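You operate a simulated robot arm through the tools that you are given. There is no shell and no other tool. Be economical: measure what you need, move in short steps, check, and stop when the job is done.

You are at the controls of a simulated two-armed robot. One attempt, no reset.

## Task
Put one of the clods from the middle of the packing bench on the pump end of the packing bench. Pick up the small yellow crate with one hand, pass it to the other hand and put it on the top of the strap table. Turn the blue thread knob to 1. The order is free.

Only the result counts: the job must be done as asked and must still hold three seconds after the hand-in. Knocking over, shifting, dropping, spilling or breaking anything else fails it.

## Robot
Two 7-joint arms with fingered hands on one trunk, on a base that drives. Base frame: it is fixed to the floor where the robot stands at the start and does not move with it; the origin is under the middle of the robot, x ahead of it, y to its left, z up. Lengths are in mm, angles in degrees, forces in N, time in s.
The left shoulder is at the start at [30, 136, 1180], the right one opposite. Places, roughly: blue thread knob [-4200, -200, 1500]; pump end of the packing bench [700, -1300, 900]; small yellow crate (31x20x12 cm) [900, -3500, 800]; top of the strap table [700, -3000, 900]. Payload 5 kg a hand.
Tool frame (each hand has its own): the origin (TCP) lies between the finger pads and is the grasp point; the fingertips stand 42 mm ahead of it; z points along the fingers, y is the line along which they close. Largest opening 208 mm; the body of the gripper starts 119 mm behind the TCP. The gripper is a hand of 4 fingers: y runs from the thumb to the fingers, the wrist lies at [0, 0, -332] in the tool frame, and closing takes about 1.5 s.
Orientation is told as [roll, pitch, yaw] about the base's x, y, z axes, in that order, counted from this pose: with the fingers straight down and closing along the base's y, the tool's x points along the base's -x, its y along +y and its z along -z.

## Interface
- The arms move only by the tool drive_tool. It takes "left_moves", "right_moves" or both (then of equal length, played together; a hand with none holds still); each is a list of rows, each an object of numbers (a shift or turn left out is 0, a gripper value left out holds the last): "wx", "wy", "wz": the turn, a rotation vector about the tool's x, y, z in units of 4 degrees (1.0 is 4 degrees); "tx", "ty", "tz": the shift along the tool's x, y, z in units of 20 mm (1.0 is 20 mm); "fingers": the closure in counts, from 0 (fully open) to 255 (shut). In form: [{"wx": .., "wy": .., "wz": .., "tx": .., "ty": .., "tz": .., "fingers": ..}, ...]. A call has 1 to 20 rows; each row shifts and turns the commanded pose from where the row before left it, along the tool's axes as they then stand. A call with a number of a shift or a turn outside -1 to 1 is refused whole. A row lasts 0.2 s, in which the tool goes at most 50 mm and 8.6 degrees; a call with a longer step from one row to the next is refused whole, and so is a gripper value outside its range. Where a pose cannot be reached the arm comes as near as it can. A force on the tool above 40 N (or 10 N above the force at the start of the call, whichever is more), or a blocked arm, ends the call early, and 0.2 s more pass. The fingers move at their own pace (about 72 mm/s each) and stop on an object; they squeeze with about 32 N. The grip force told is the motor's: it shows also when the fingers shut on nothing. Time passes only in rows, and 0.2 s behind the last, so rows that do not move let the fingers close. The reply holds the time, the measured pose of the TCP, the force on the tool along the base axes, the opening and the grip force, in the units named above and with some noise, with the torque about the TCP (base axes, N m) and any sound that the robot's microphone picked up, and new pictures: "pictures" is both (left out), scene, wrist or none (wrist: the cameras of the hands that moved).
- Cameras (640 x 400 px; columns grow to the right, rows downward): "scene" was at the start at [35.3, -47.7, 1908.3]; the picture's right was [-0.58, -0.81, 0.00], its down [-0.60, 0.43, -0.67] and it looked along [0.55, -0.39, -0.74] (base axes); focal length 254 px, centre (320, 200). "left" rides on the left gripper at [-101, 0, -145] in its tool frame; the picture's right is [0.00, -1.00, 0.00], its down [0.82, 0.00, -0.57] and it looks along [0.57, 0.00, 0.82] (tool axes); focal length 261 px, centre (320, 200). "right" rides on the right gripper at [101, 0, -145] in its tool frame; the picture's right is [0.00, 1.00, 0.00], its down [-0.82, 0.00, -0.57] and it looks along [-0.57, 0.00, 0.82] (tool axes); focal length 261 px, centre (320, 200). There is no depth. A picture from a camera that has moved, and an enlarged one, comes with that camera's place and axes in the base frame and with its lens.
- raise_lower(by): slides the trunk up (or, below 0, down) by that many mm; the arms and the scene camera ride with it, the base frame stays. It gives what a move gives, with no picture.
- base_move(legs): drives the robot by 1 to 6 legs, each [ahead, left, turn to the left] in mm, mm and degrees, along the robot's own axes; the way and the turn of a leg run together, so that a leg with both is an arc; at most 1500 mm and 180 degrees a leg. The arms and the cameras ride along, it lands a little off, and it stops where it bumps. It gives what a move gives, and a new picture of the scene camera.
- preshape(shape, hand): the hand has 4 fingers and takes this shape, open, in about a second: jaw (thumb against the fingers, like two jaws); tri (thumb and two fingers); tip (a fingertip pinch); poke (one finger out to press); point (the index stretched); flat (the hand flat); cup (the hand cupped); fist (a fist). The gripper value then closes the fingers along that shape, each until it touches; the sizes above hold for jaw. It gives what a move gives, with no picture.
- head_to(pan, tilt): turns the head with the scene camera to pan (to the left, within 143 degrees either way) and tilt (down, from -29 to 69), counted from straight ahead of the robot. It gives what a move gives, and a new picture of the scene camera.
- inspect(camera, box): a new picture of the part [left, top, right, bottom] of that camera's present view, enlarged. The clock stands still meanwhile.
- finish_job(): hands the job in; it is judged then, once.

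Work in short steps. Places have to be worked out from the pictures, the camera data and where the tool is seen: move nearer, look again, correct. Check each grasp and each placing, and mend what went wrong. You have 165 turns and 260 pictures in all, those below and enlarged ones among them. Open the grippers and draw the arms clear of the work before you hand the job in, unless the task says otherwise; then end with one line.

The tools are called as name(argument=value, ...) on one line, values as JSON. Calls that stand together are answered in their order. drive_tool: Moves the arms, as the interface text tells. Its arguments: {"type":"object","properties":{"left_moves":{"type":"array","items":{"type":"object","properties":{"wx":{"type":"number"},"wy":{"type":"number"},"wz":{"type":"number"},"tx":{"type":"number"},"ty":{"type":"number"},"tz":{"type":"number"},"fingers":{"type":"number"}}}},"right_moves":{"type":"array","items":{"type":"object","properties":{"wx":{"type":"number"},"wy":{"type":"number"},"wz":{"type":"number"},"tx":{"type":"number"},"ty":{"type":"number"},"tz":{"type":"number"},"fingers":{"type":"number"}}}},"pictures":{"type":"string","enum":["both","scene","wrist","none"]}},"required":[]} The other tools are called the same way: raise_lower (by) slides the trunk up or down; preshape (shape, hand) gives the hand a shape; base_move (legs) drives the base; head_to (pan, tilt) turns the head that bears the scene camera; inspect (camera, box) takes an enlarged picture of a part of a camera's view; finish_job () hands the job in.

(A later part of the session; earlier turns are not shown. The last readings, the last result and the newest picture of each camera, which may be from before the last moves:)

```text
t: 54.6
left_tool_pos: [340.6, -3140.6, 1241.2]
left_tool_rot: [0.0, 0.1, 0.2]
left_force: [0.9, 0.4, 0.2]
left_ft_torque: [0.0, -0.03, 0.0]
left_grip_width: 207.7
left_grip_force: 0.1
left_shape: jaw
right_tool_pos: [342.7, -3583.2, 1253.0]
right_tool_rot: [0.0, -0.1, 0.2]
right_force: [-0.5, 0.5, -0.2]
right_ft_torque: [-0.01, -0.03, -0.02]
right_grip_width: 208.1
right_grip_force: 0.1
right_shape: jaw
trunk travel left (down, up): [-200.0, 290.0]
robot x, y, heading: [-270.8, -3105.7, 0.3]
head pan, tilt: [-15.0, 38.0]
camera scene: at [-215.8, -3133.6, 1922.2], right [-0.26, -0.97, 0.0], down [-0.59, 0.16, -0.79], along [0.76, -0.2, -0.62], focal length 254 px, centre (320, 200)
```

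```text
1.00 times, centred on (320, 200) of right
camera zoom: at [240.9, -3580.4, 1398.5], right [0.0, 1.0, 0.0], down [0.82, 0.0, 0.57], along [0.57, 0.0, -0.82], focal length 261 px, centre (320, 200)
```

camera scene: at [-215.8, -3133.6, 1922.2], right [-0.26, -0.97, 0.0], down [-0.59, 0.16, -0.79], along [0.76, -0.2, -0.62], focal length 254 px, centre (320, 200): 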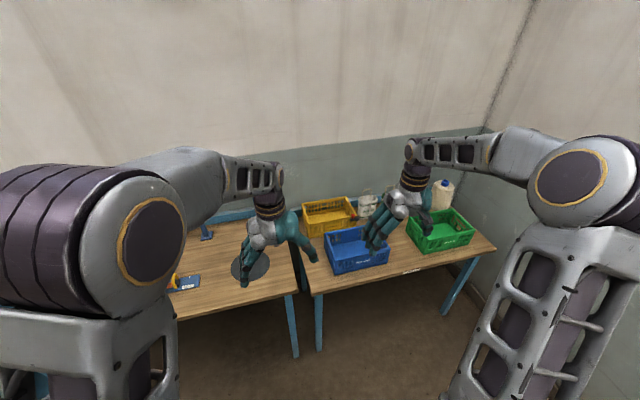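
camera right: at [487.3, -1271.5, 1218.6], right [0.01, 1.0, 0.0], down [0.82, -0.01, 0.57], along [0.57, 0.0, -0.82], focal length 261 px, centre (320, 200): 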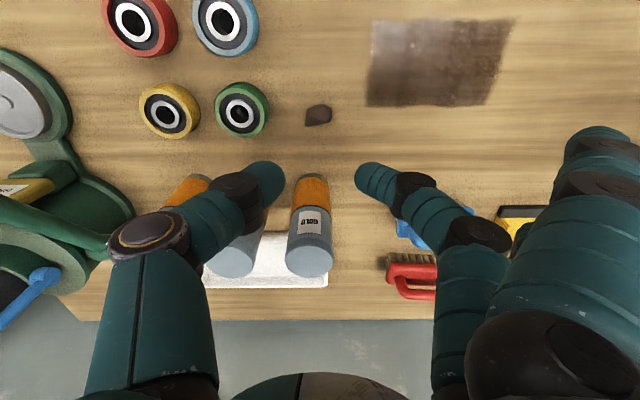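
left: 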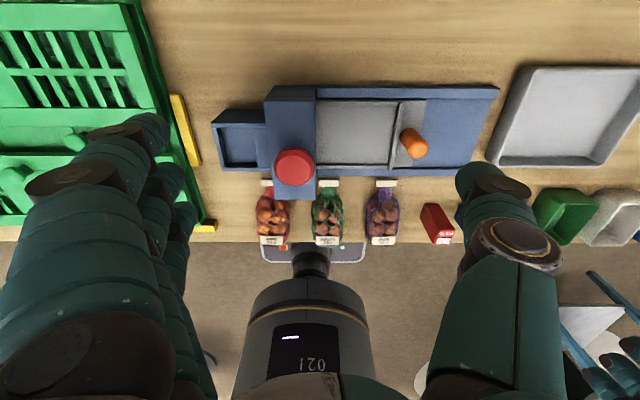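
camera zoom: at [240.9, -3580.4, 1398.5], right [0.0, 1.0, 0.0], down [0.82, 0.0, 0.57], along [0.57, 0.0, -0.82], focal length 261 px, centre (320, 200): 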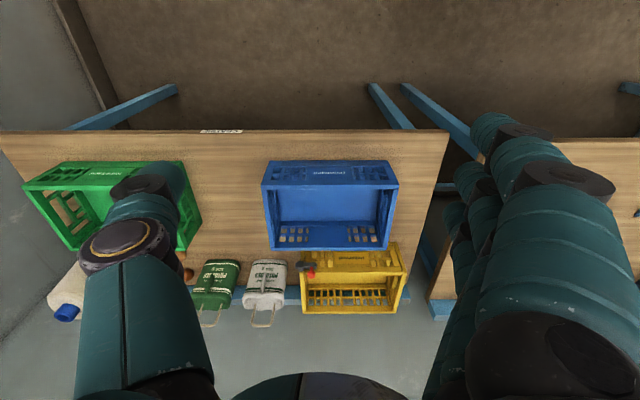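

The yellow crate stands behind the blue one, its long side along y, with a red thing near its -y end. I enlarge it from both cameras.

inspect(camera="right", box=[230, 210, 450, 350])

inspect(camera="scene", box=[280, 170, 440, 290])

```text
2.86 times, centred on (340, 280) of right
camera zoom: at [240.9, -3580.4, 1398.5], right [0.0, 1.0, 0.0], down [0.82, 0.0, 0.57], along [0.57, 0.0, -0.82], focal length 745 px, centre (263, -29)
```

zoom: 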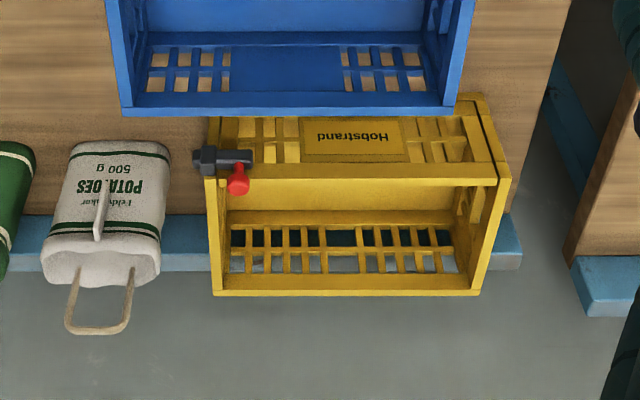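

```text
3.33 times, centred on (360, 230) of scene
camera zoom: at [-215.8, -3133.6, 1922.2], right [-0.26, -0.97, 0.0], down [-0.59, 0.16, -0.79], along [0.76, -0.2, -0.62], focal length 848 px, centre (187, 100)
```

zoom: 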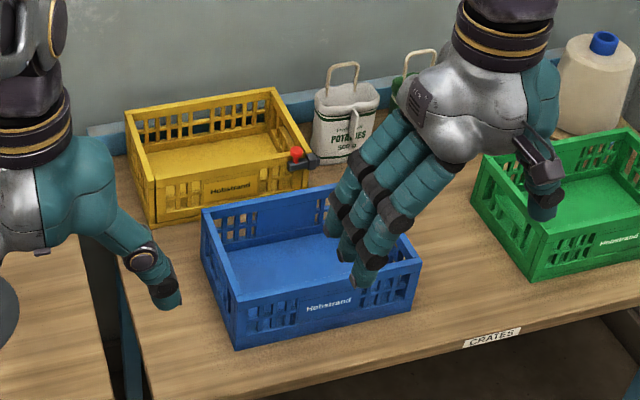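

The crate's rim works out at about z 915, with x 825–1022 and y -3636 to -3330. I drive up close in front of it.

base_move(legs=[[0, -200, 0], [300, 0, 0]])

head_to(pan=-10, tilt=50)

inspect(camera="left", box=[0, 0, 640, 400])

inspect(camera="right", box=[0, 0, 640, 400])

```text
t: 57.8
left_tool_pos: [645.5, -3337.7, 1241.0]
left_tool_rot: [0.0, 0.1, 0.2]
left_force: [1.1, -0.1, 0.2]
left_ft_torque: [0.0, 0.09, 0.02]
left_grip_width: 207.7
left_grip_force: 0.0
left_shape: jaw
right_tool_pos: [646.4, -3779.8, 1252.3]
right_tool_rot: [0.0, 0.1, 0.2]
right_force: [0.2, 0.5, -0.9]
right_ft_torque: [-0.04, 0.07, -0.01]
right_grip_width: 207.9
right_grip_force: 0.0
right_shape: jaw
trunk travel left (down, up): [-200.0, 290.0]
robot x, y, heading: [31.2, -3308.9, 0.2]
head pan, tilt: [-15.0, 38.0]
camera scene: at [88.5, -3333.7, 1922.1], right [-0.25, -0.97, 0.0], down [-0.6, 0.16, -0.79], along [0.76, -0.2, -0.62], focal length 254 px, centre (320, 200)
```

scene: 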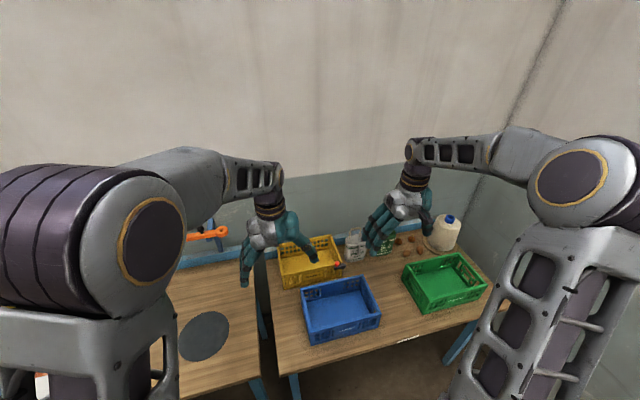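

```text
t: 58.6
left_tool_pos: [643.5, -3337.9, 1240.8]
left_tool_rot: [0.0, 0.0, 0.3]
left_force: [0.7, 0.8, -0.1]
left_ft_torque: [-0.03, -0.06, -0.03]
left_grip_width: 207.7
left_grip_force: 0.1
left_shape: jaw
right_tool_pos: [646.9, -3779.9, 1252.2]
right_tool_rot: [0.1, 0.0, 0.2]
right_force: [0.5, 0.3, -0.3]
right_ft_torque: [-0.02, -0.02, -0.03]
right_grip_width: 208.0
right_grip_force: 0.0
right_shape: jaw
trunk travel left (down, up): [-200.0, 290.0]
robot x, y, heading: [28.2, -3307.5, -0.1]
head pan, tilt: [-10.0, 50.0]
camera scene: at [78.9, -3324.7, 1905.1], right [-0.17, -0.99, 0.0], down [-0.75, 0.13, -0.64], along [0.63, -0.11, -0.77], focal length 254 px, centre (320, 200)
```

scene: 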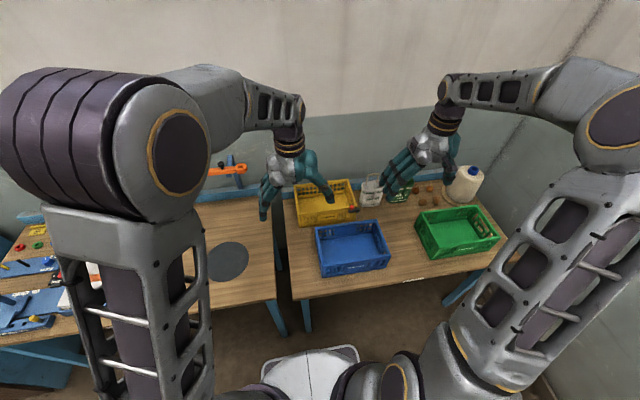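

```text
1.00 times, centred on (320, 200) of left
camera zoom: at [744.4, -3335.6, 1386.7], right [0.01, -1.0, 0.0], down [-0.82, -0.01, 0.57], along [-0.57, -0.01, -0.82], focal length 261 px, centre (320, 200)
```

zoom: 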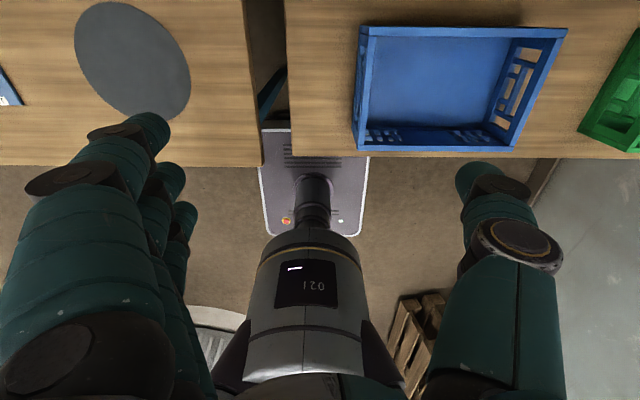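

```text
1.00 times, centred on (320, 200) of right
camera zoom: at [544.7, -3779.0, 1398.5], right [0.0, 1.0, 0.0], down [0.82, 0.0, 0.57], along [0.57, 0.0, -0.82], focal length 261 px, centre (320, 200)
```

zoom: 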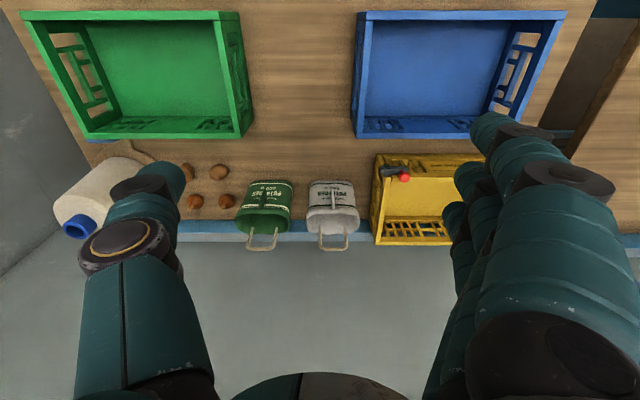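

The right camera has a good view of the yellow crate and the clip on it. I enlarge that part.

inspect(camera="right", box=[350, 120, 510, 260])

inspect(camera="scene", box=[280, 160, 400, 250])

```text
2.86 times, centred on (430, 190) of right
camera zoom: at [544.7, -3779.0, 1398.5], right [0.0, 1.0, 0.0], down [0.82, 0.0, 0.57], along [0.57, 0.0, -0.82], focal length 745 px, centre (6, 229)
```

zoom: 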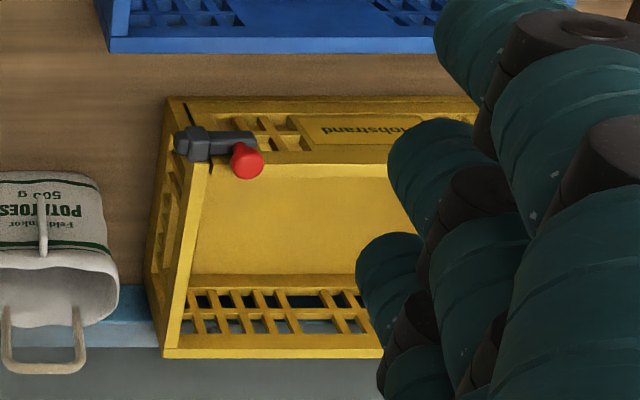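

```text
4.44 times, centred on (340, 205) of scene
camera zoom: at [78.9, -3324.7, 1905.1], right [-0.17, -0.99, 0.0], down [-0.75, 0.13, -0.64], along [0.63, -0.11, -0.77], focal length 1131 px, centre (231, 178)
```

zoom: 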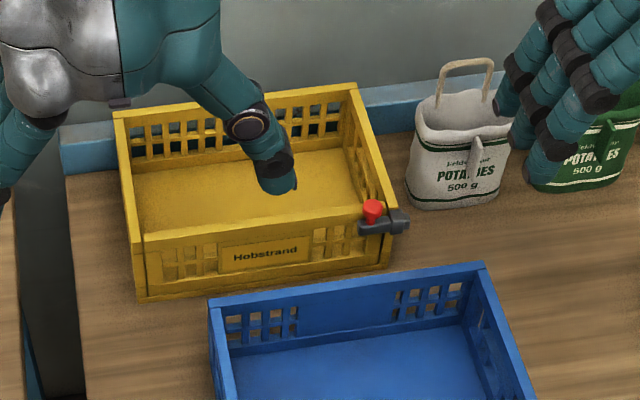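

Two views put the rim at z≈926, with the crate spanning x 807–1007 and y -3640 to -3330. The left hand will take the +y end wall, so I bring it above that, half closed.

drive_tool(left_moves=[{"tx": -1, "fingers": 125}, {"tx": -1}, {"tx": -1}, {"tx": -1}, {"tx": -1}, {"tx": -1}, {"tx": -1}, {"tx": -1}, {"tx": -1, "tz": 1}, {"tx": -1, "tz": 1}, {"tx": -1, "tz": 1}, {"tx": -1, "tz": 1}, {"tx": -1, "tz": 1}, {"tx": -0.2, "tz": 1}, {"tz": 1}, {"tz": 1}, {"tz": 1}, {"tz": 1}, {"tz": 1}, {}], pictures="both")

inspect(camera="scene", box=[260, 140, 380, 230])

```text
t: 62.8
left_tool_pos: [906.5, -3337.0, 1022.2]
left_tool_rot: [-0.1, -0.1, 0.2]
left_force: [-0.2, -0.2, 0.3]
left_ft_torque: [-0.01, -0.03, -0.01]
left_grip_width: 107.0
left_grip_force: 0.1
left_shape: jaw
right_tool_pos: [646.6, -3780.1, 1253.5]
right_tool_rot: [0.0, 0.0, 0.2]
right_force: [0.1, -0.2, 0.1]
right_ft_torque: [0.01, -0.05, -0.01]
right_grip_width: 208.0
right_grip_force: 0.1
right_shape: jaw
trunk travel left (down, up): [-200.0, 290.0]
robot x, y, heading: [34.8, -3309.7, 0.1]
head pan, tilt: [-10.0, 50.0]
camera scene: at [79.1, -3324.8, 1905.1], right [-0.17, -0.99, 0.0], down [-0.75, 0.13, -0.64], along [0.63, -0.11, -0.77], focal length 254 px, centre (320, 200)
camera left: at [1008.3, -3334.1, 1166.4], right [0.01, -1.0, 0.0], down [-0.82, -0.01, 0.57], along [-0.57, -0.01, -0.82], focal length 261 px, centre (320, 200)
```

scene: 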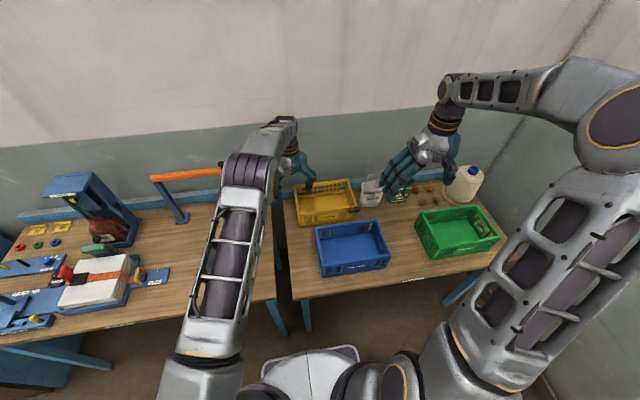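
left: 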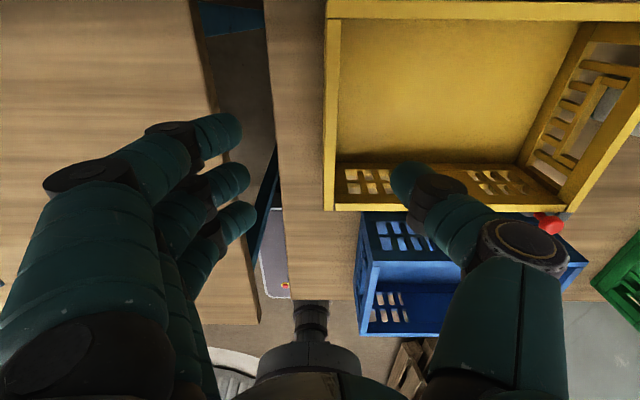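

```text
4.44 times, centred on (320, 185) of scene
camera zoom: at [79.1, -3324.8, 1905.1], right [-0.17, -0.99, 0.0], down [-0.75, 0.13, -0.64], along [0.63, -0.11, -0.77], focal length 1131 px, centre (320, 267)
```

zoom: 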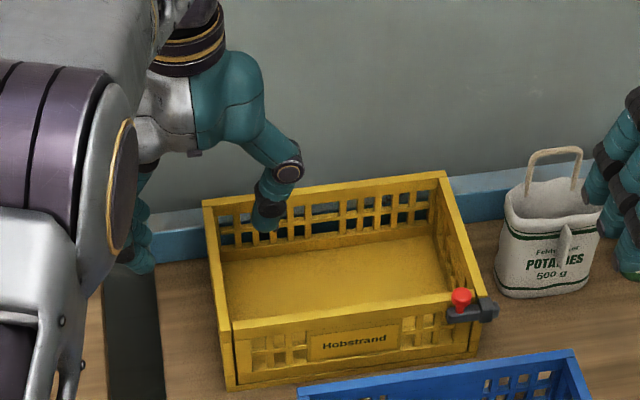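

The left camera puts the outer face of the +y wall at y≈-3340 and the crate's centre at x≈917. I shift slightly and lower the fingers over the wall.

drive_tool(left_moves=[{"tx": -0.4, "ty": -0.4}, {"tz": 1}, {"tz": 1}, {"tz": 1}, {"tz": 1}, {"tz": 0.8}, {}, {}], pictures="wrist")

inspect(camera="scene", box=[260, 140, 380, 230])

```text
t: 64.6
left_tool_pos: [915.9, -3345.2, 925.3]
left_tool_rot: [0.0, 0.0, 0.1]
left_force: [0.5, 0.0, 0.1]
left_ft_torque: [0.04, 0.04, 0.01]
left_grip_width: 106.8
left_grip_force: 0.1
left_shape: jaw
right_tool_pos: [646.2, -3780.0, 1252.6]
right_tool_rot: [0.1, 0.0, 0.1]
right_force: [0.0, -0.1, 0.2]
right_ft_torque: [0.02, 0.05, 0.0]
right_grip_width: 207.8
right_grip_force: 0.0
right_shape: jaw
trunk travel left (down, up): [-200.0, 290.0]
robot x, y, heading: [32.3, -3308.7, 0.2]
head pan, tilt: [-10.0, 50.0]
camera left: at [1016.9, -3342.8, 1070.5], right [0.01, -1.0, 0.0], down [-0.82, -0.01, 0.57], along [-0.57, -0.01, -0.82], focal length 261 px, centre (320, 200)
```

left: 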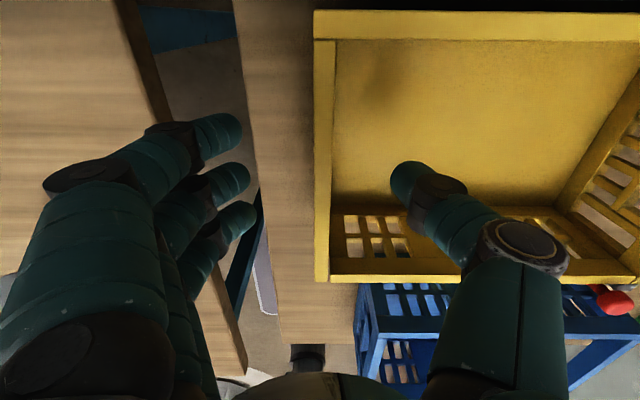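

```text
4.44 times, centred on (320, 185) of scene
camera zoom: at [79.9, -3324.9, 1905.0], right [-0.17, -0.99, 0.0], down [-0.76, 0.13, -0.64], along [0.63, -0.11, -0.77], focal length 1131 px, centre (320, 267)
```

zoom: 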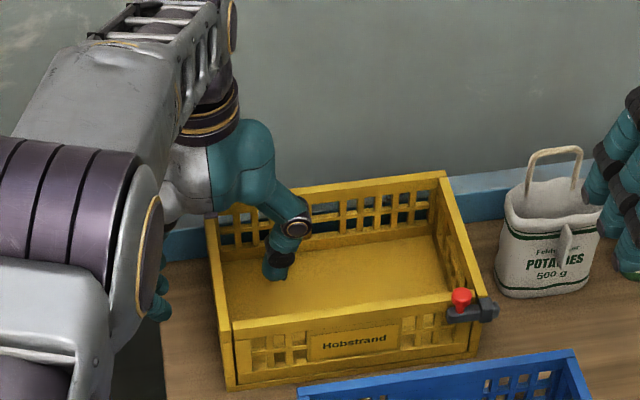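

The rim fits z≈918, with the crate at x 820–1020 and y up to -3341. I go 36 mm deeper and close on the wall.

drive_tool(left_moves=[{"tz": 0.9, "tx": -0.1}, {"tz": 0.9}, {}, {"fingers": 180}, {"fingers": 220}, {"fingers": 255}, {}, {}, {}, {}, {}, {}], pictures="wrist")

inspect(camera="scene", box=[260, 140, 380, 230])

```text
t: 67.2
left_tool_pos: [917.9, -3345.1, 889.7]
left_tool_rot: [0.0, 0.0, 0.2]
left_force: [0.3, 1.1, -0.8]
left_ft_torque: [0.12, 0.01, -0.03]
left_grip_width: 7.0
left_grip_force: 32.1
left_shape: jaw
right_tool_pos: [646.5, -3779.8, 1253.5]
right_tool_rot: [-0.1, 0.0, 0.1]
right_force: [0.5, 0.1, 0.3]
right_ft_torque: [0.0, 0.02, 0.0]
right_grip_width: 208.3
right_grip_force: 0.1
right_shape: jaw
trunk travel left (down, up): [-200.0, 290.0]
robot x, y, heading: [30.1, -3310.5, 0.2]
head pan, tilt: [-10.0, 50.0]
camera left: at [1018.5, -3342.2, 1034.6], right [0.01, -1.0, 0.0], down [-0.82, -0.01, 0.57], along [-0.57, -0.01, -0.82], focal length 261 px, centre (320, 200)
```

left: 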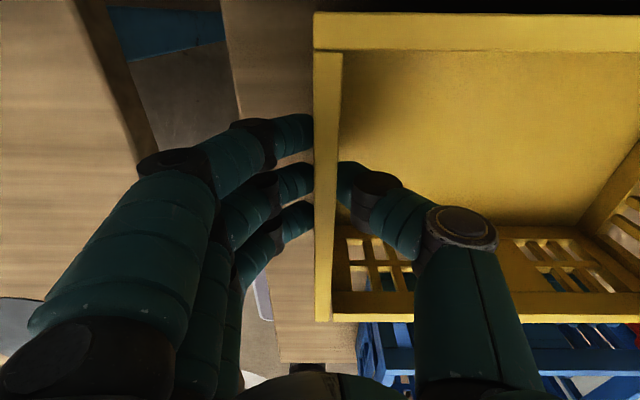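

```text
4.44 times, centred on (320, 185) of scene
camera zoom: at [79.8, -3324.8, 1905.0], right [-0.17, -0.99, 0.0], down [-0.76, 0.13, -0.64], along [0.63, -0.11, -0.77], focal length 1131 px, centre (320, 267)
```

zoom: 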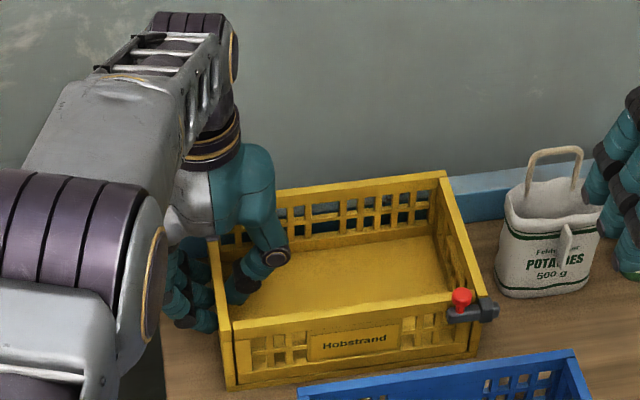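

The 7 mm wall is gripped. I lift 30 mm to read the weight and the droop.

drive_tool(left_moves=[{"tz": -0.3}, {"tz": -0.3}, {"tz": -0.4}, {"tz": -0.5}, {}, {}], pictures="wrist")

inspect(camera="scene", box=[260, 140, 380, 230])

```text
t: 68.6
left_tool_pos: [917.8, -3345.7, 919.2]
left_tool_rot: [0.0, 0.1, 0.2]
left_force: [-0.1, 0.0, -3.5]
left_ft_torque: [0.28, 0.01, -0.01]
left_grip_width: 6.9
left_grip_force: 32.1
left_shape: jaw
right_tool_pos: [647.4, -3780.1, 1253.6]
right_tool_rot: [0.0, 0.0, 0.1]
right_force: [0.5, 0.1, 0.2]
right_ft_torque: [-0.03, 0.0, 0.01]
right_grip_width: 208.0
right_grip_force: 0.0
right_shape: jaw
trunk travel left (down, up): [-200.0, 290.0]
robot x, y, heading: [34.2, -3310.9, 0.3]
head pan, tilt: [-10.0, 50.0]
camera left: at [1018.7, -3342.8, 1064.1], right [0.01, -1.0, 0.0], down [-0.82, -0.01, 0.57], along [-0.57, -0.01, -0.82], focal length 261 px, centre (320, 200)
```

left: 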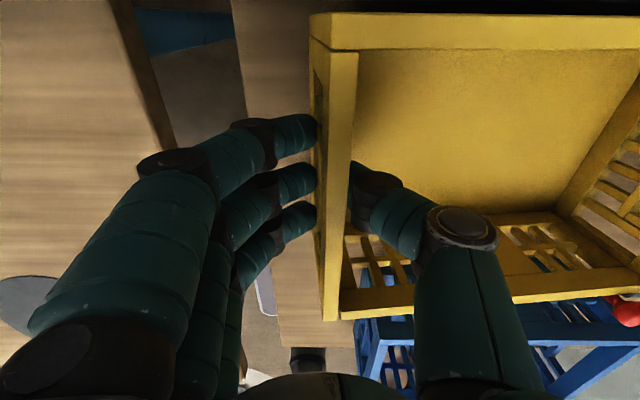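

```text
4.44 times, centred on (320, 185) of scene
camera zoom: at [79.7, -3324.8, 1905.0], right [-0.17, -0.99, 0.0], down [-0.76, 0.13, -0.64], along [0.63, -0.11, -0.77], focal length 1131 px, centre (320, 267)
```

zoom: 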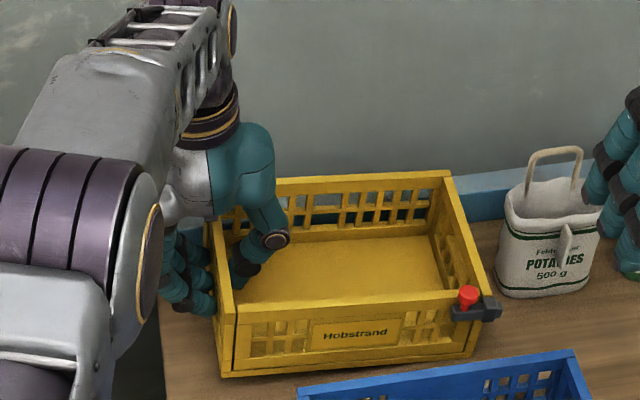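

The crate pivots in the pads and weighs about 7 N. I lift further while moving +y, away from the potato bag, and watch the droop.

drive_tool(left_moves=[{"tz": -0.3, "ty": 0.6}, {"tz": -0.4, "ty": 0.7}, {"tz": -0.5, "ty": 0.7}, {"tz": -0.7, "ty": 0.7}, {"tz": -0.7, "ty": 0.7}, {"tz": -0.7, "ty": 0.6}, {}, {}], pictures="wrist")

inspect(camera="scene", box=[240, 130, 400, 250])

```text
t: 70.4
left_tool_pos: [917.8, -3264.1, 986.1]
left_tool_rot: [0.1, 0.1, 0.2]
left_force: [0.3, -0.5, -3.8]
left_ft_torque: [0.58, -0.01, 0.04]
left_grip_width: 6.5
left_grip_force: 31.9
left_shape: jaw
right_tool_pos: [646.7, -3779.7, 1254.3]
right_tool_rot: [0.0, 0.1, 0.3]
right_force: [-0.1, -0.1, 0.2]
right_ft_torque: [0.0, 0.01, 0.01]
right_grip_width: 207.9
right_grip_force: 0.0
right_shape: jaw
trunk travel left (down, up): [-200.0, 290.0]
robot x, y, heading: [32.6, -3307.7, 0.2]
head pan, tilt: [-10.0, 50.0]
camera left: at [1018.8, -3262.5, 1130.2], right [0.01, -1.0, 0.0], down [-0.82, -0.01, 0.57], along [-0.57, -0.01, -0.82], focal length 261 px, centre (320, 200)
```

left: 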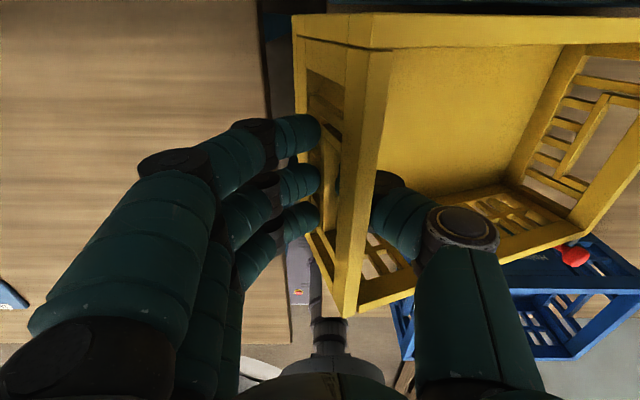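

```text
3.33 times, centred on (320, 190) of scene
camera zoom: at [79.7, -3324.5, 1905.0], right [-0.17, -0.99, 0.0], down [-0.76, 0.13, -0.64], along [0.63, -0.11, -0.77], focal length 848 px, centre (320, 233)
```

zoom: 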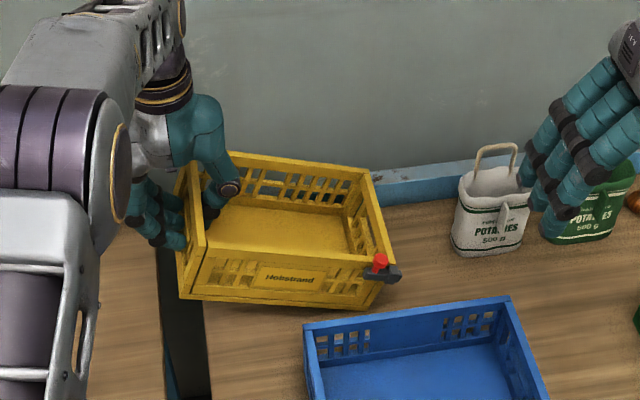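

The crate is tilted about 18° and still half supported. I keep lifting until the full weight hangs from the hand.

drive_tool(left_moves=[{"tz": -0.6}, {"tz": -0.6}, {"tz": -0.6}, {"tz": -0.6}, {"tz": -0.6}, {"tz": -0.6}, {}, {}], pictures="wrist")

inspect(camera="scene", box=[240, 130, 400, 250])

```text
t: 72.2
left_tool_pos: [916.8, -3264.7, 1057.6]
left_tool_rot: [-0.1, 0.0, 0.2]
left_force: [0.2, 0.1, -5.0]
left_ft_torque: [0.74, 0.01, 0.0]
left_grip_width: 6.4
left_grip_force: 31.7
left_shape: jaw
right_tool_pos: [646.7, -3781.3, 1252.7]
right_tool_rot: [0.0, 0.0, 0.2]
right_force: [-0.7, -0.1, -0.4]
right_ft_torque: [-0.01, -0.02, 0.01]
right_grip_width: 208.0
right_grip_force: 0.1
right_shape: jaw
trunk travel left (down, up): [-200.0, 290.0]
robot x, y, heading: [31.5, -3311.3, 0.2]
head pan, tilt: [-10.0, 50.0]
camera left: at [1018.3, -3262.5, 1201.7], right [0.01, -1.0, 0.0], down [-0.82, -0.01, 0.57], along [-0.57, -0.01, -0.82], focal length 261 px, centre (320, 200)
```

left: 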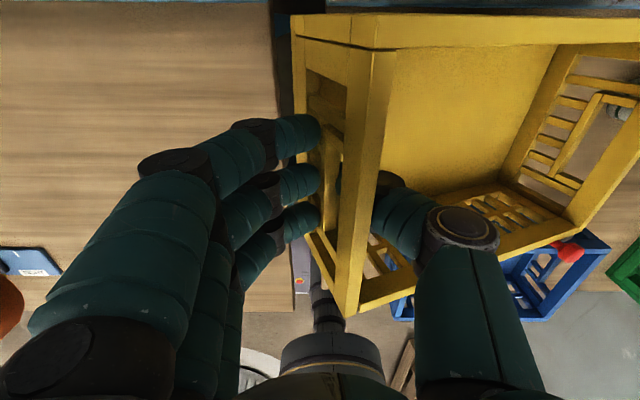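

```text
3.33 times, centred on (320, 190) of scene
camera zoom: at [79.8, -3324.8, 1905.0], right [-0.17, -0.99, 0.0], down [-0.76, 0.13, -0.64], along [0.63, -0.11, -0.77], focal length 848 px, centre (320, 233)
```

zoom: 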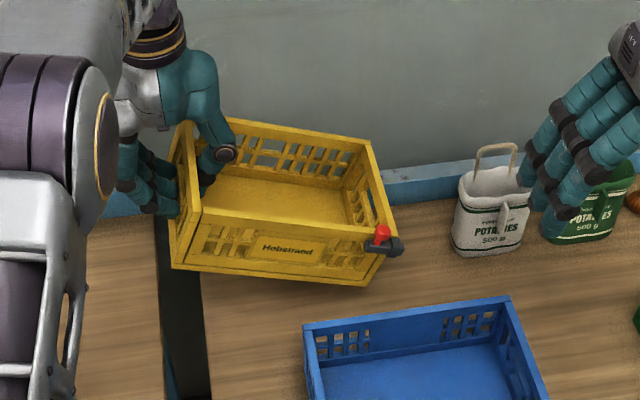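

The crate now hangs free, 5 N and drooping about 23°, resting stably against the thumb. I roll the left hand 22° to level it.

drive_tool(left_moves=[{"wx": 0.5}, {"wx": 0.7}, {"wx": 0.7}, {"wx": 0.7}, {"wx": 0.7}, {"wx": 0.7}, {"wx": 0.7}, {"wx": 0.5}, {"wx": 0.3}, {}, {}], pictures="both")

inspect(camera="scene", box=[240, 130, 400, 250])

```text
t: 74.6
left_tool_pos: [918.0, -3263.8, 1057.8]
left_tool_rot: [-22.0, 0.0, 0.4]
left_force: [0.8, -0.4, -3.5]
left_ft_torque: [1.01, 0.0, -0.02]
left_grip_width: 6.6
left_grip_force: 32.5
left_shape: jaw
right_tool_pos: [646.7, -3779.6, 1253.6]
right_tool_rot: [0.0, 0.1, 0.2]
right_force: [0.3, -0.1, 0.3]
right_ft_torque: [-0.01, 0.01, 0.01]
right_grip_width: 208.1
right_grip_force: 0.1
right_shape: jaw
trunk travel left (down, up): [-200.0, 290.0]
robot x, y, heading: [31.0, -3309.2, 0.3]
head pan, tilt: [-10.0, 50.0]
camera scene: at [80.0, -3324.7, 1905.0], right [-0.17, -0.99, 0.0], down [-0.76, 0.13, -0.64], along [0.63, -0.11, -0.77], focal length 254 px, centre (320, 200)
camera left: at [1018.6, -3208.1, 1191.4], right [0.01, -0.93, 0.37], down [-0.82, 0.21, 0.53], along [-0.57, -0.31, -0.76], focal length 261 px, centre (320, 200)
```

scene: 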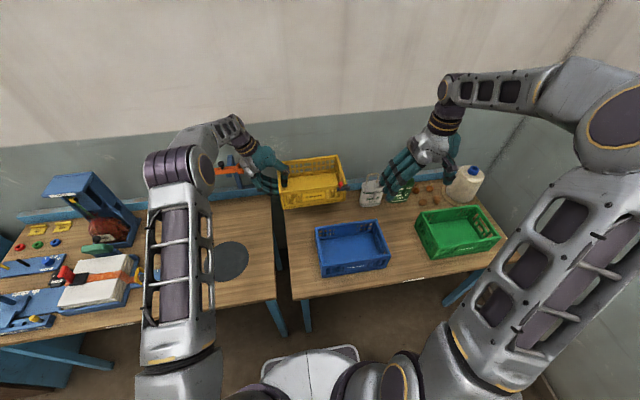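
left: 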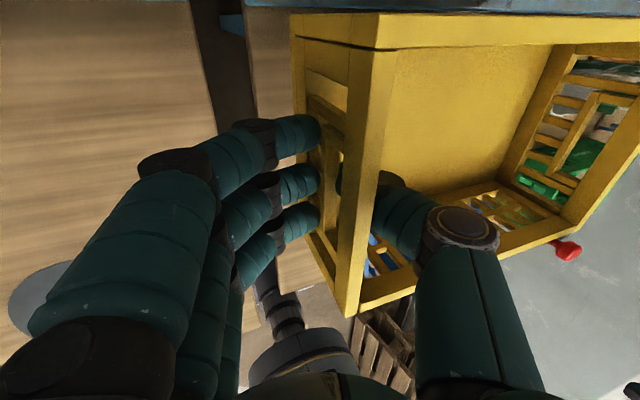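

```text
3.33 times, centred on (320, 190) of scene
camera zoom: at [80.0, -3324.7, 1905.0], right [-0.17, -0.99, 0.0], down [-0.76, 0.13, -0.64], along [0.63, -0.11, -0.77], focal length 848 px, centre (320, 233)
```

zoom: 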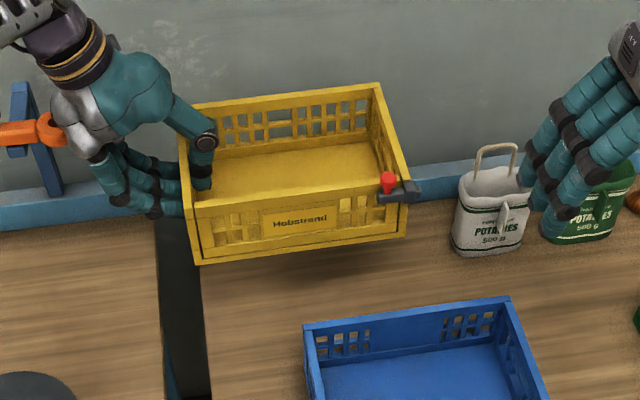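

The crate is level in the left hand, with its rim at z≈1090 and its centre at about [920,-3431]. The right hand will take it across the 200 mm width, so I first yaw it by 90° where it is.

drive_tool(right_moves=[{"wz": -1, "fingers": 0}, {"wz": -1}, {"wz": -1}, {"wz": -1}, {"wz": -1}, {"wz": -1}, {"wz": -1}, {"wz": -1}, {"wz": -1}, {"wz": -1}, {"wz": -1}, {"wz": -1}, {"wz": -1}, {"wz": -1}, {"wz": -1}, {"wz": -1}, {"wz": -1}, {"wz": -1}, {"wz": -1}, {"wz": -1}], pictures="none")

drive_tool(right_moves=[{"wz": -1}, {"wz": -1}, {"wz": -0.5}, {}], pictures="both")

```text
t: 78.8
left_tool_pos: [917.7, -3265.7, 1056.3]
left_tool_rot: [-21.9, 0.0, 0.2]
left_force: [0.0, -0.8, -5.0]
left_ft_torque: [0.92, -0.01, 0.0]
left_grip_width: 6.5
left_grip_force: 31.9
left_shape: jaw
right_tool_pos: [646.7, -3781.5, 1252.9]
right_tool_rot: [0.0, 0.0, 80.4]
right_force: [-0.4, 0.7, 0.0]
right_ft_torque: [0.01, 0.01, 0.03]
right_grip_width: 207.9
right_grip_force: 0.1
right_shape: jaw
trunk travel left (down, up): [-200.0, 290.0]
robot x, y, heading: [31.0, -3311.0, 0.3]
head pan, tilt: [-10.0, 50.0]
```

```text
t: 79.8
left_tool_pos: [917.1, -3263.3, 1057.0]
left_tool_rot: [-22.0, 0.0, 0.2]
left_force: [-0.5, -0.1, -3.9]
left_ft_torque: [0.93, 0.01, -0.02]
left_grip_width: 6.6
left_grip_force: 31.6
left_shape: jaw
right_tool_pos: [645.6, -3779.0, 1251.8]
right_tool_rot: [0.0, 0.1, 90.2]
right_force: [0.1, 0.8, -0.1]
right_ft_torque: [-0.05, -0.01, -0.01]
right_grip_width: 208.1
right_grip_force: 0.0
right_shape: jaw
trunk travel left (down, up): [-200.0, 290.0]
robot x, y, heading: [32.6, -3308.4, -0.0]
head pan, tilt: [-10.0, 50.0]
camera scene: at [80.1, -3324.5, 1905.0], right [-0.17, -0.99, 0.0], down [-0.76, 0.13, -0.64], along [0.63, -0.11, -0.77], focal length 254 px, centre (320, 200)
camera right: at [646.3, -3879.7, 1398.2], right [-1.0, 0.0, 0.0], down [0.0, 0.82, 0.57], along [0.0, 0.57, -0.82], focal length 261 px, centre (320, 200)
```

scene: 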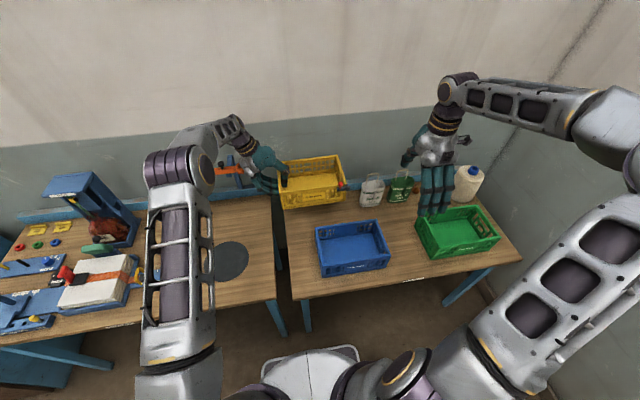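
right: 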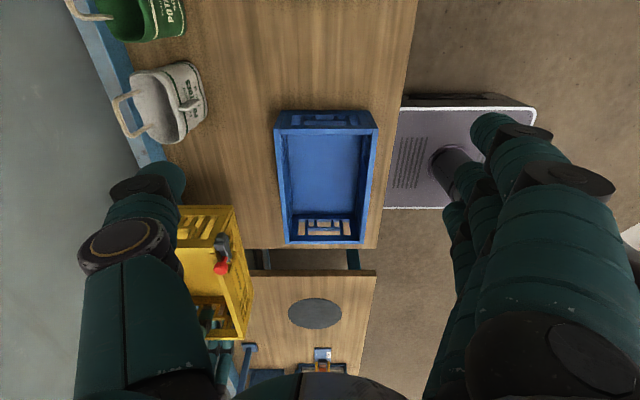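

The yaw works. Base +x is now tool -y, and base +y is tool -x. I move above the crate, stopping slightly short on the -y side to look.

drive_tool(right_moves=[{"ty": -0.9, "tx": -1}, {"ty": -0.9, "tx": -1}, {"ty": -0.9, "tx": -1}, {"ty": -0.9, "tx": -1}, {"ty": -0.9, "tx": -1}, {"ty": -0.9, "tx": -1}, {"ty": -0.9, "tx": -1}, {"ty": -0.9, "tx": -1}, {"ty": -0.9, "tx": -1}, {"ty": -0.9, "tx": -1}, {"ty": -0.9, "tx": -1}, {"ty": -0.9, "tx": -1}, {"ty": -0.9, "tx": -1}, {"ty": -0.9, "tx": -1}, {"ty": -0.9, "tx": -1}, {"ty": -0.2, "tx": -1}, {}, {}], pictures="both")

```text
t: 83.6
left_tool_pos: [917.8, -3264.5, 1056.9]
left_tool_rot: [-21.9, -0.1, 0.2]
left_force: [0.3, -0.3, -5.1]
left_ft_torque: [0.97, 0.02, -0.06]
left_grip_width: 6.4
left_grip_force: 31.9
left_shape: jaw
right_tool_pos: [919.2, -3458.3, 1252.7]
right_tool_rot: [0.1, 0.0, 90.3]
right_force: [0.5, 0.5, 0.4]
right_ft_torque: [-0.03, -0.01, -0.01]
right_grip_width: 208.0
right_grip_force: 0.0
right_shape: jaw
trunk travel left (down, up): [-200.0, 290.0]
robot x, y, heading: [33.3, -3307.2, 0.7]
head pan, tilt: [-10.0, 50.0]
camera scene: at [80.1, -3324.2, 1905.0], right [-0.17, -0.99, 0.0], down [-0.76, 0.13, -0.64], along [0.63, -0.11, -0.77], focal length 254 px, centre (320, 200)
camera right: at [919.3, -3558.0, 1398.3], right [-1.0, 0.0, 0.0], down [0.0, 0.82, 0.57], along [0.0, 0.57, -0.82], focal length 261 px, centre (320, 200)
```

scene: 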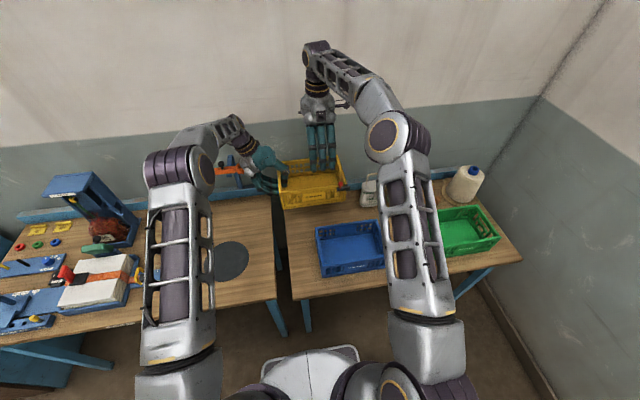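
right: 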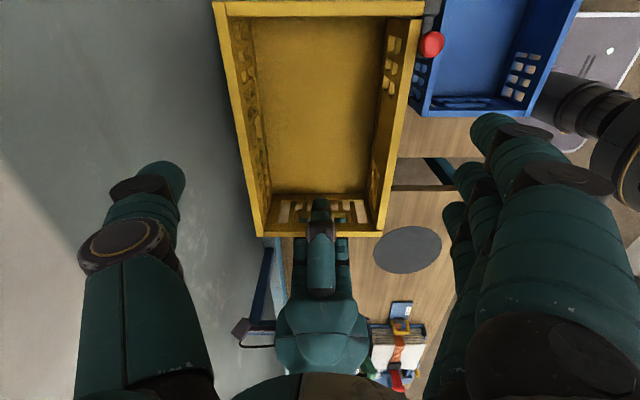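

The crate is centred under the right hand: centre [919,-3417], rim z about 1090 and nearly level. I shift 30 mm in +y and lower until the tips are just above the rim.

drive_tool(right_moves=[{"tx": -0.8}, {"tx": -0.7}, {"tz": 0.8}, {"tz": 0.8}, {"tz": 0.8}, {"tz": 0.8}, {"tz": 0.8}, {"tz": 0.8}, {"tz": 0.4}, {}, {}], pictures="both")

inspect(camera="scene", box=[240, 110, 400, 230])

```text
t: 86.0
left_tool_pos: [918.8, -3265.3, 1057.7]
left_tool_rot: [-22.0, -0.1, 0.2]
left_force: [0.3, 0.1, -5.2]
left_ft_torque: [0.96, -0.03, 0.0]
left_grip_width: 6.5
left_grip_force: 32.5
left_shape: jaw
right_tool_pos: [919.3, -3429.3, 1148.2]
right_tool_rot: [-0.1, 0.0, 90.2]
right_force: [-0.7, 0.3, 0.3]
right_ft_torque: [0.02, -0.03, 0.02]
right_grip_width: 207.9
right_grip_force: 0.0
right_shape: jaw
trunk travel left (down, up): [-200.0, 290.0]
robot x, y, heading: [35.3, -3308.6, 0.5]
head pan, tilt: [-10.0, 50.0]
camera scene: at [80.2, -3324.7, 1905.0], right [-0.17, -0.99, 0.0], down [-0.76, 0.13, -0.64], along [0.63, -0.11, -0.77], focal length 254 px, centre (320, 200)
camera right: at [918.6, -3528.8, 1293.3], right [-1.0, 0.0, 0.0], down [0.0, 0.82, 0.57], along [0.0, 0.57, -0.82], focal length 261 px, centre (320, 200)
```

scene: 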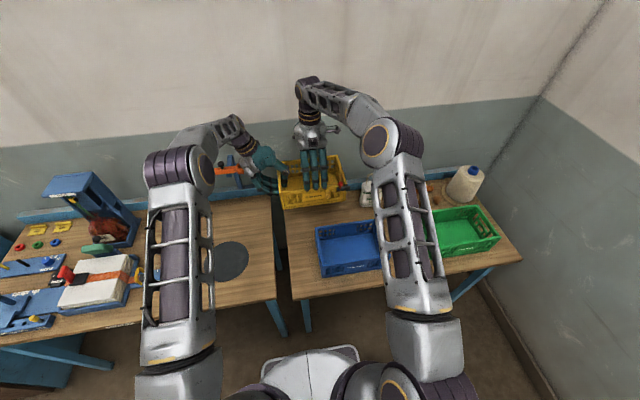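
right: 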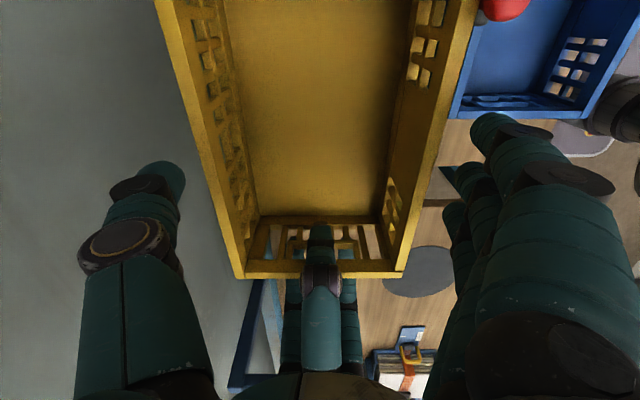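

```text
3.33 times, centred on (320, 170) of scene
camera zoom: at [80.2, -3324.7, 1905.0], right [-0.17, -0.99, 0.0], down [-0.76, 0.13, -0.64], along [0.63, -0.11, -0.77], focal length 848 px, centre (320, 300)
```

zoom: 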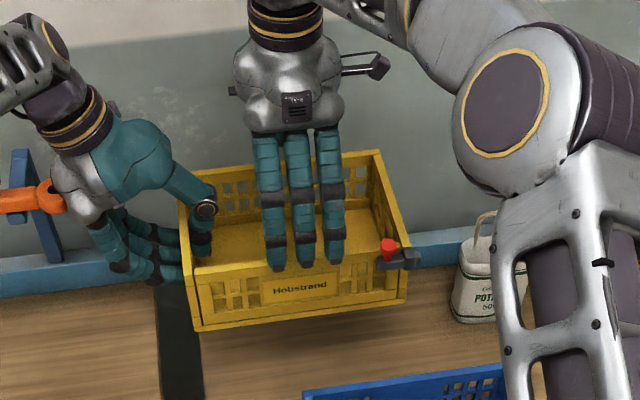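

The tips are just above the rim. I enlarge the wrist view to check the clearance on both sides.

inspect(camera="right", box=[130, 100, 290, 230])

inspect(camera="right", box=[370, 90, 530, 220])

```text
3.08 times, centred on (210, 165) of right
camera zoom: at [918.6, -3528.8, 1293.3], right [-1.0, 0.0, 0.0], down [0.0, 0.82, 0.57], along [0.0, 0.57, -0.82], focal length 802 px, centre (658, 308)
```

zoom: 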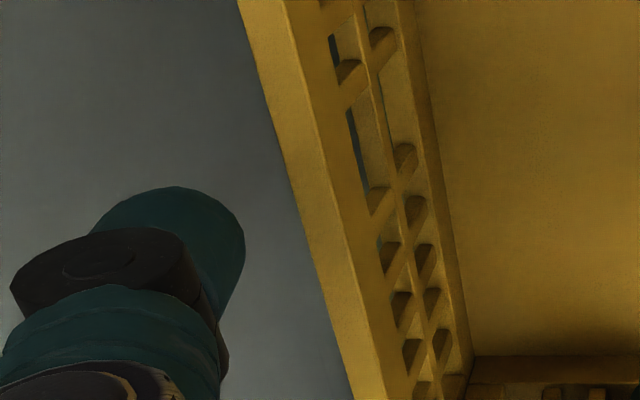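

```text
3.08 times, centred on (450, 155) of right
camera zoom: at [918.6, -3528.8, 1293.3], right [-1.0, 0.0, 0.0], down [0.0, 0.82, 0.57], along [0.0, 0.57, -0.82], focal length 802 px, centre (-80, 338)
```

zoom: 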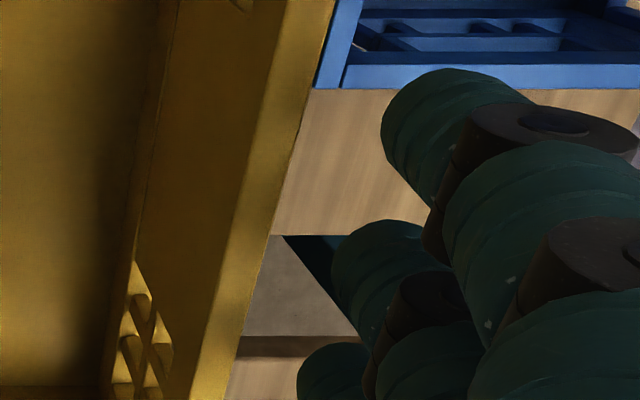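

The rim is at ±100.6 mm and the pads at ±110, so the clearance is about 10 mm on each side. I lower 58 mm with the fingers open.

drive_tool(right_moves=[{"tz": 0.5}, {"tz": 0.5}, {"tz": 0.5}, {"tz": 0.5}, {"tz": 0.5}, {"tz": 0.4}, {}, {}], pictures="wrist")

inspect(camera="scene", box=[240, 110, 400, 230])

```text
t: 87.8
left_tool_pos: [917.4, -3264.3, 1057.0]
left_tool_rot: [-22.0, 0.0, 0.2]
left_force: [-1.4, 0.8, -7.0]
left_ft_torque: [1.41, 0.17, -0.15]
left_grip_width: 6.3
left_grip_force: 31.9
left_shape: jaw
right_tool_pos: [919.3, -3427.8, 1091.2]
right_tool_rot: [0.0, 0.0, 90.2]
right_force: [0.7, 0.2, 2.2]
right_ft_torque: [0.01, -0.25, -0.08]
right_grip_width: 208.2
right_grip_force: 0.0
right_shape: jaw
trunk travel left (down, up): [-200.0, 290.0]
robot x, y, heading: [32.0, -3311.1, 0.2]
head pan, tilt: [-10.0, 50.0]
camera right: at [919.1, -3528.6, 1235.7], right [-1.0, 0.0, 0.0], down [0.0, 0.82, 0.57], along [0.0, 0.57, -0.82], focal length 261 px, centre (320, 200)
```

right: 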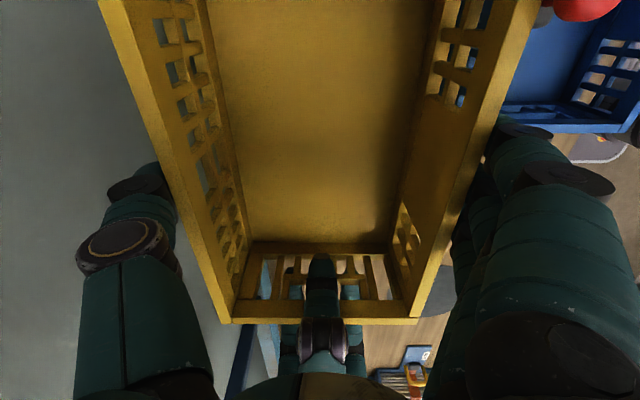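

```text
3.33 times, centred on (320, 170) of scene
camera zoom: at [80.2, -3324.7, 1905.0], right [-0.17, -0.99, 0.0], down [-0.76, 0.13, -0.64], along [0.63, -0.11, -0.77], focal length 848 px, centre (320, 300)
```

zoom: 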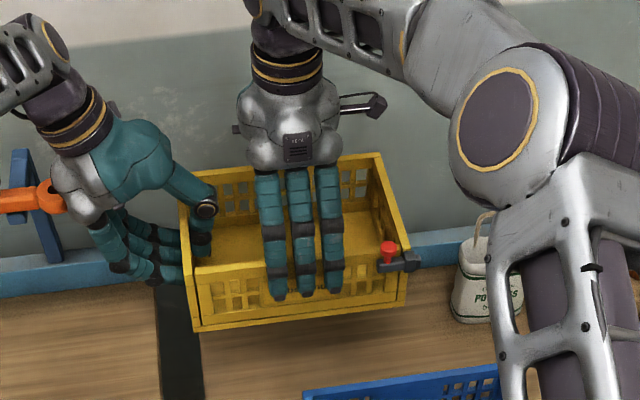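

The fingers straddle the crate with only 2 N of contact. I close the right hand on it.

drive_tool(right_moves=[{"fingers": 60}, {"fingers": 150}, {"fingers": 255}, {}, {}, {}, {}], pictures="wrist")

inspect(camera="scene", box=[240, 110, 400, 230])

```text
t: 89.4
left_tool_pos: [917.9, -3264.1, 1056.6]
left_tool_rot: [-22.0, 0.1, 0.2]
left_force: [-6.8, 1.2, -7.7]
left_ft_torque: [1.38, 0.17, -0.25]
left_grip_width: 6.6
left_grip_force: 32.1
left_shape: jaw
right_tool_pos: [919.7, -3428.9, 1090.8]
right_tool_rot: [0.0, 0.0, 90.2]
right_force: [6.7, 0.5, 3.9]
right_ft_torque: [0.07, -0.46, -0.83]
right_grip_width: 197.6
right_grip_force: 31.9
right_shape: jaw
trunk travel left (down, up): [-200.0, 290.0]
robot x, y, heading: [33.2, -3309.3, 0.3]
head pan, tilt: [-10.0, 50.0]
camera right: at [919.1, -3528.6, 1235.8], right [-1.0, 0.0, 0.0], down [0.0, 0.82, 0.57], along [0.0, 0.57, -0.82], focal length 261 px, centre (320, 200)
```

right: 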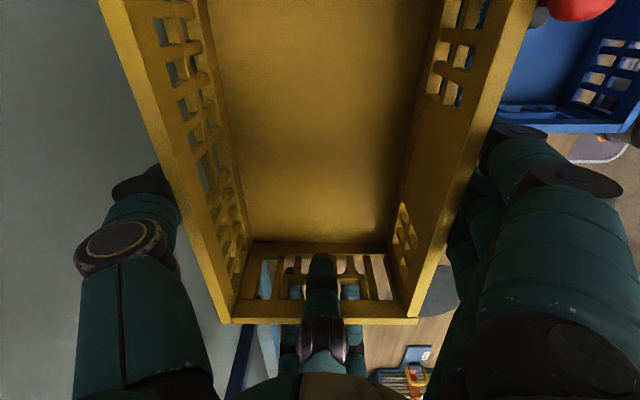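

```text
3.33 times, centred on (320, 170) of scene
camera zoom: at [80.1, -3324.7, 1905.0], right [-0.17, -0.99, 0.0], down [-0.76, 0.13, -0.64], along [0.63, -0.11, -0.77], focal length 848 px, centre (320, 300)
```

zoom: 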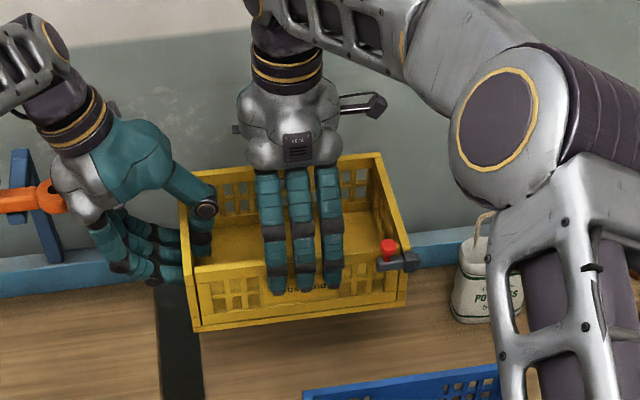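

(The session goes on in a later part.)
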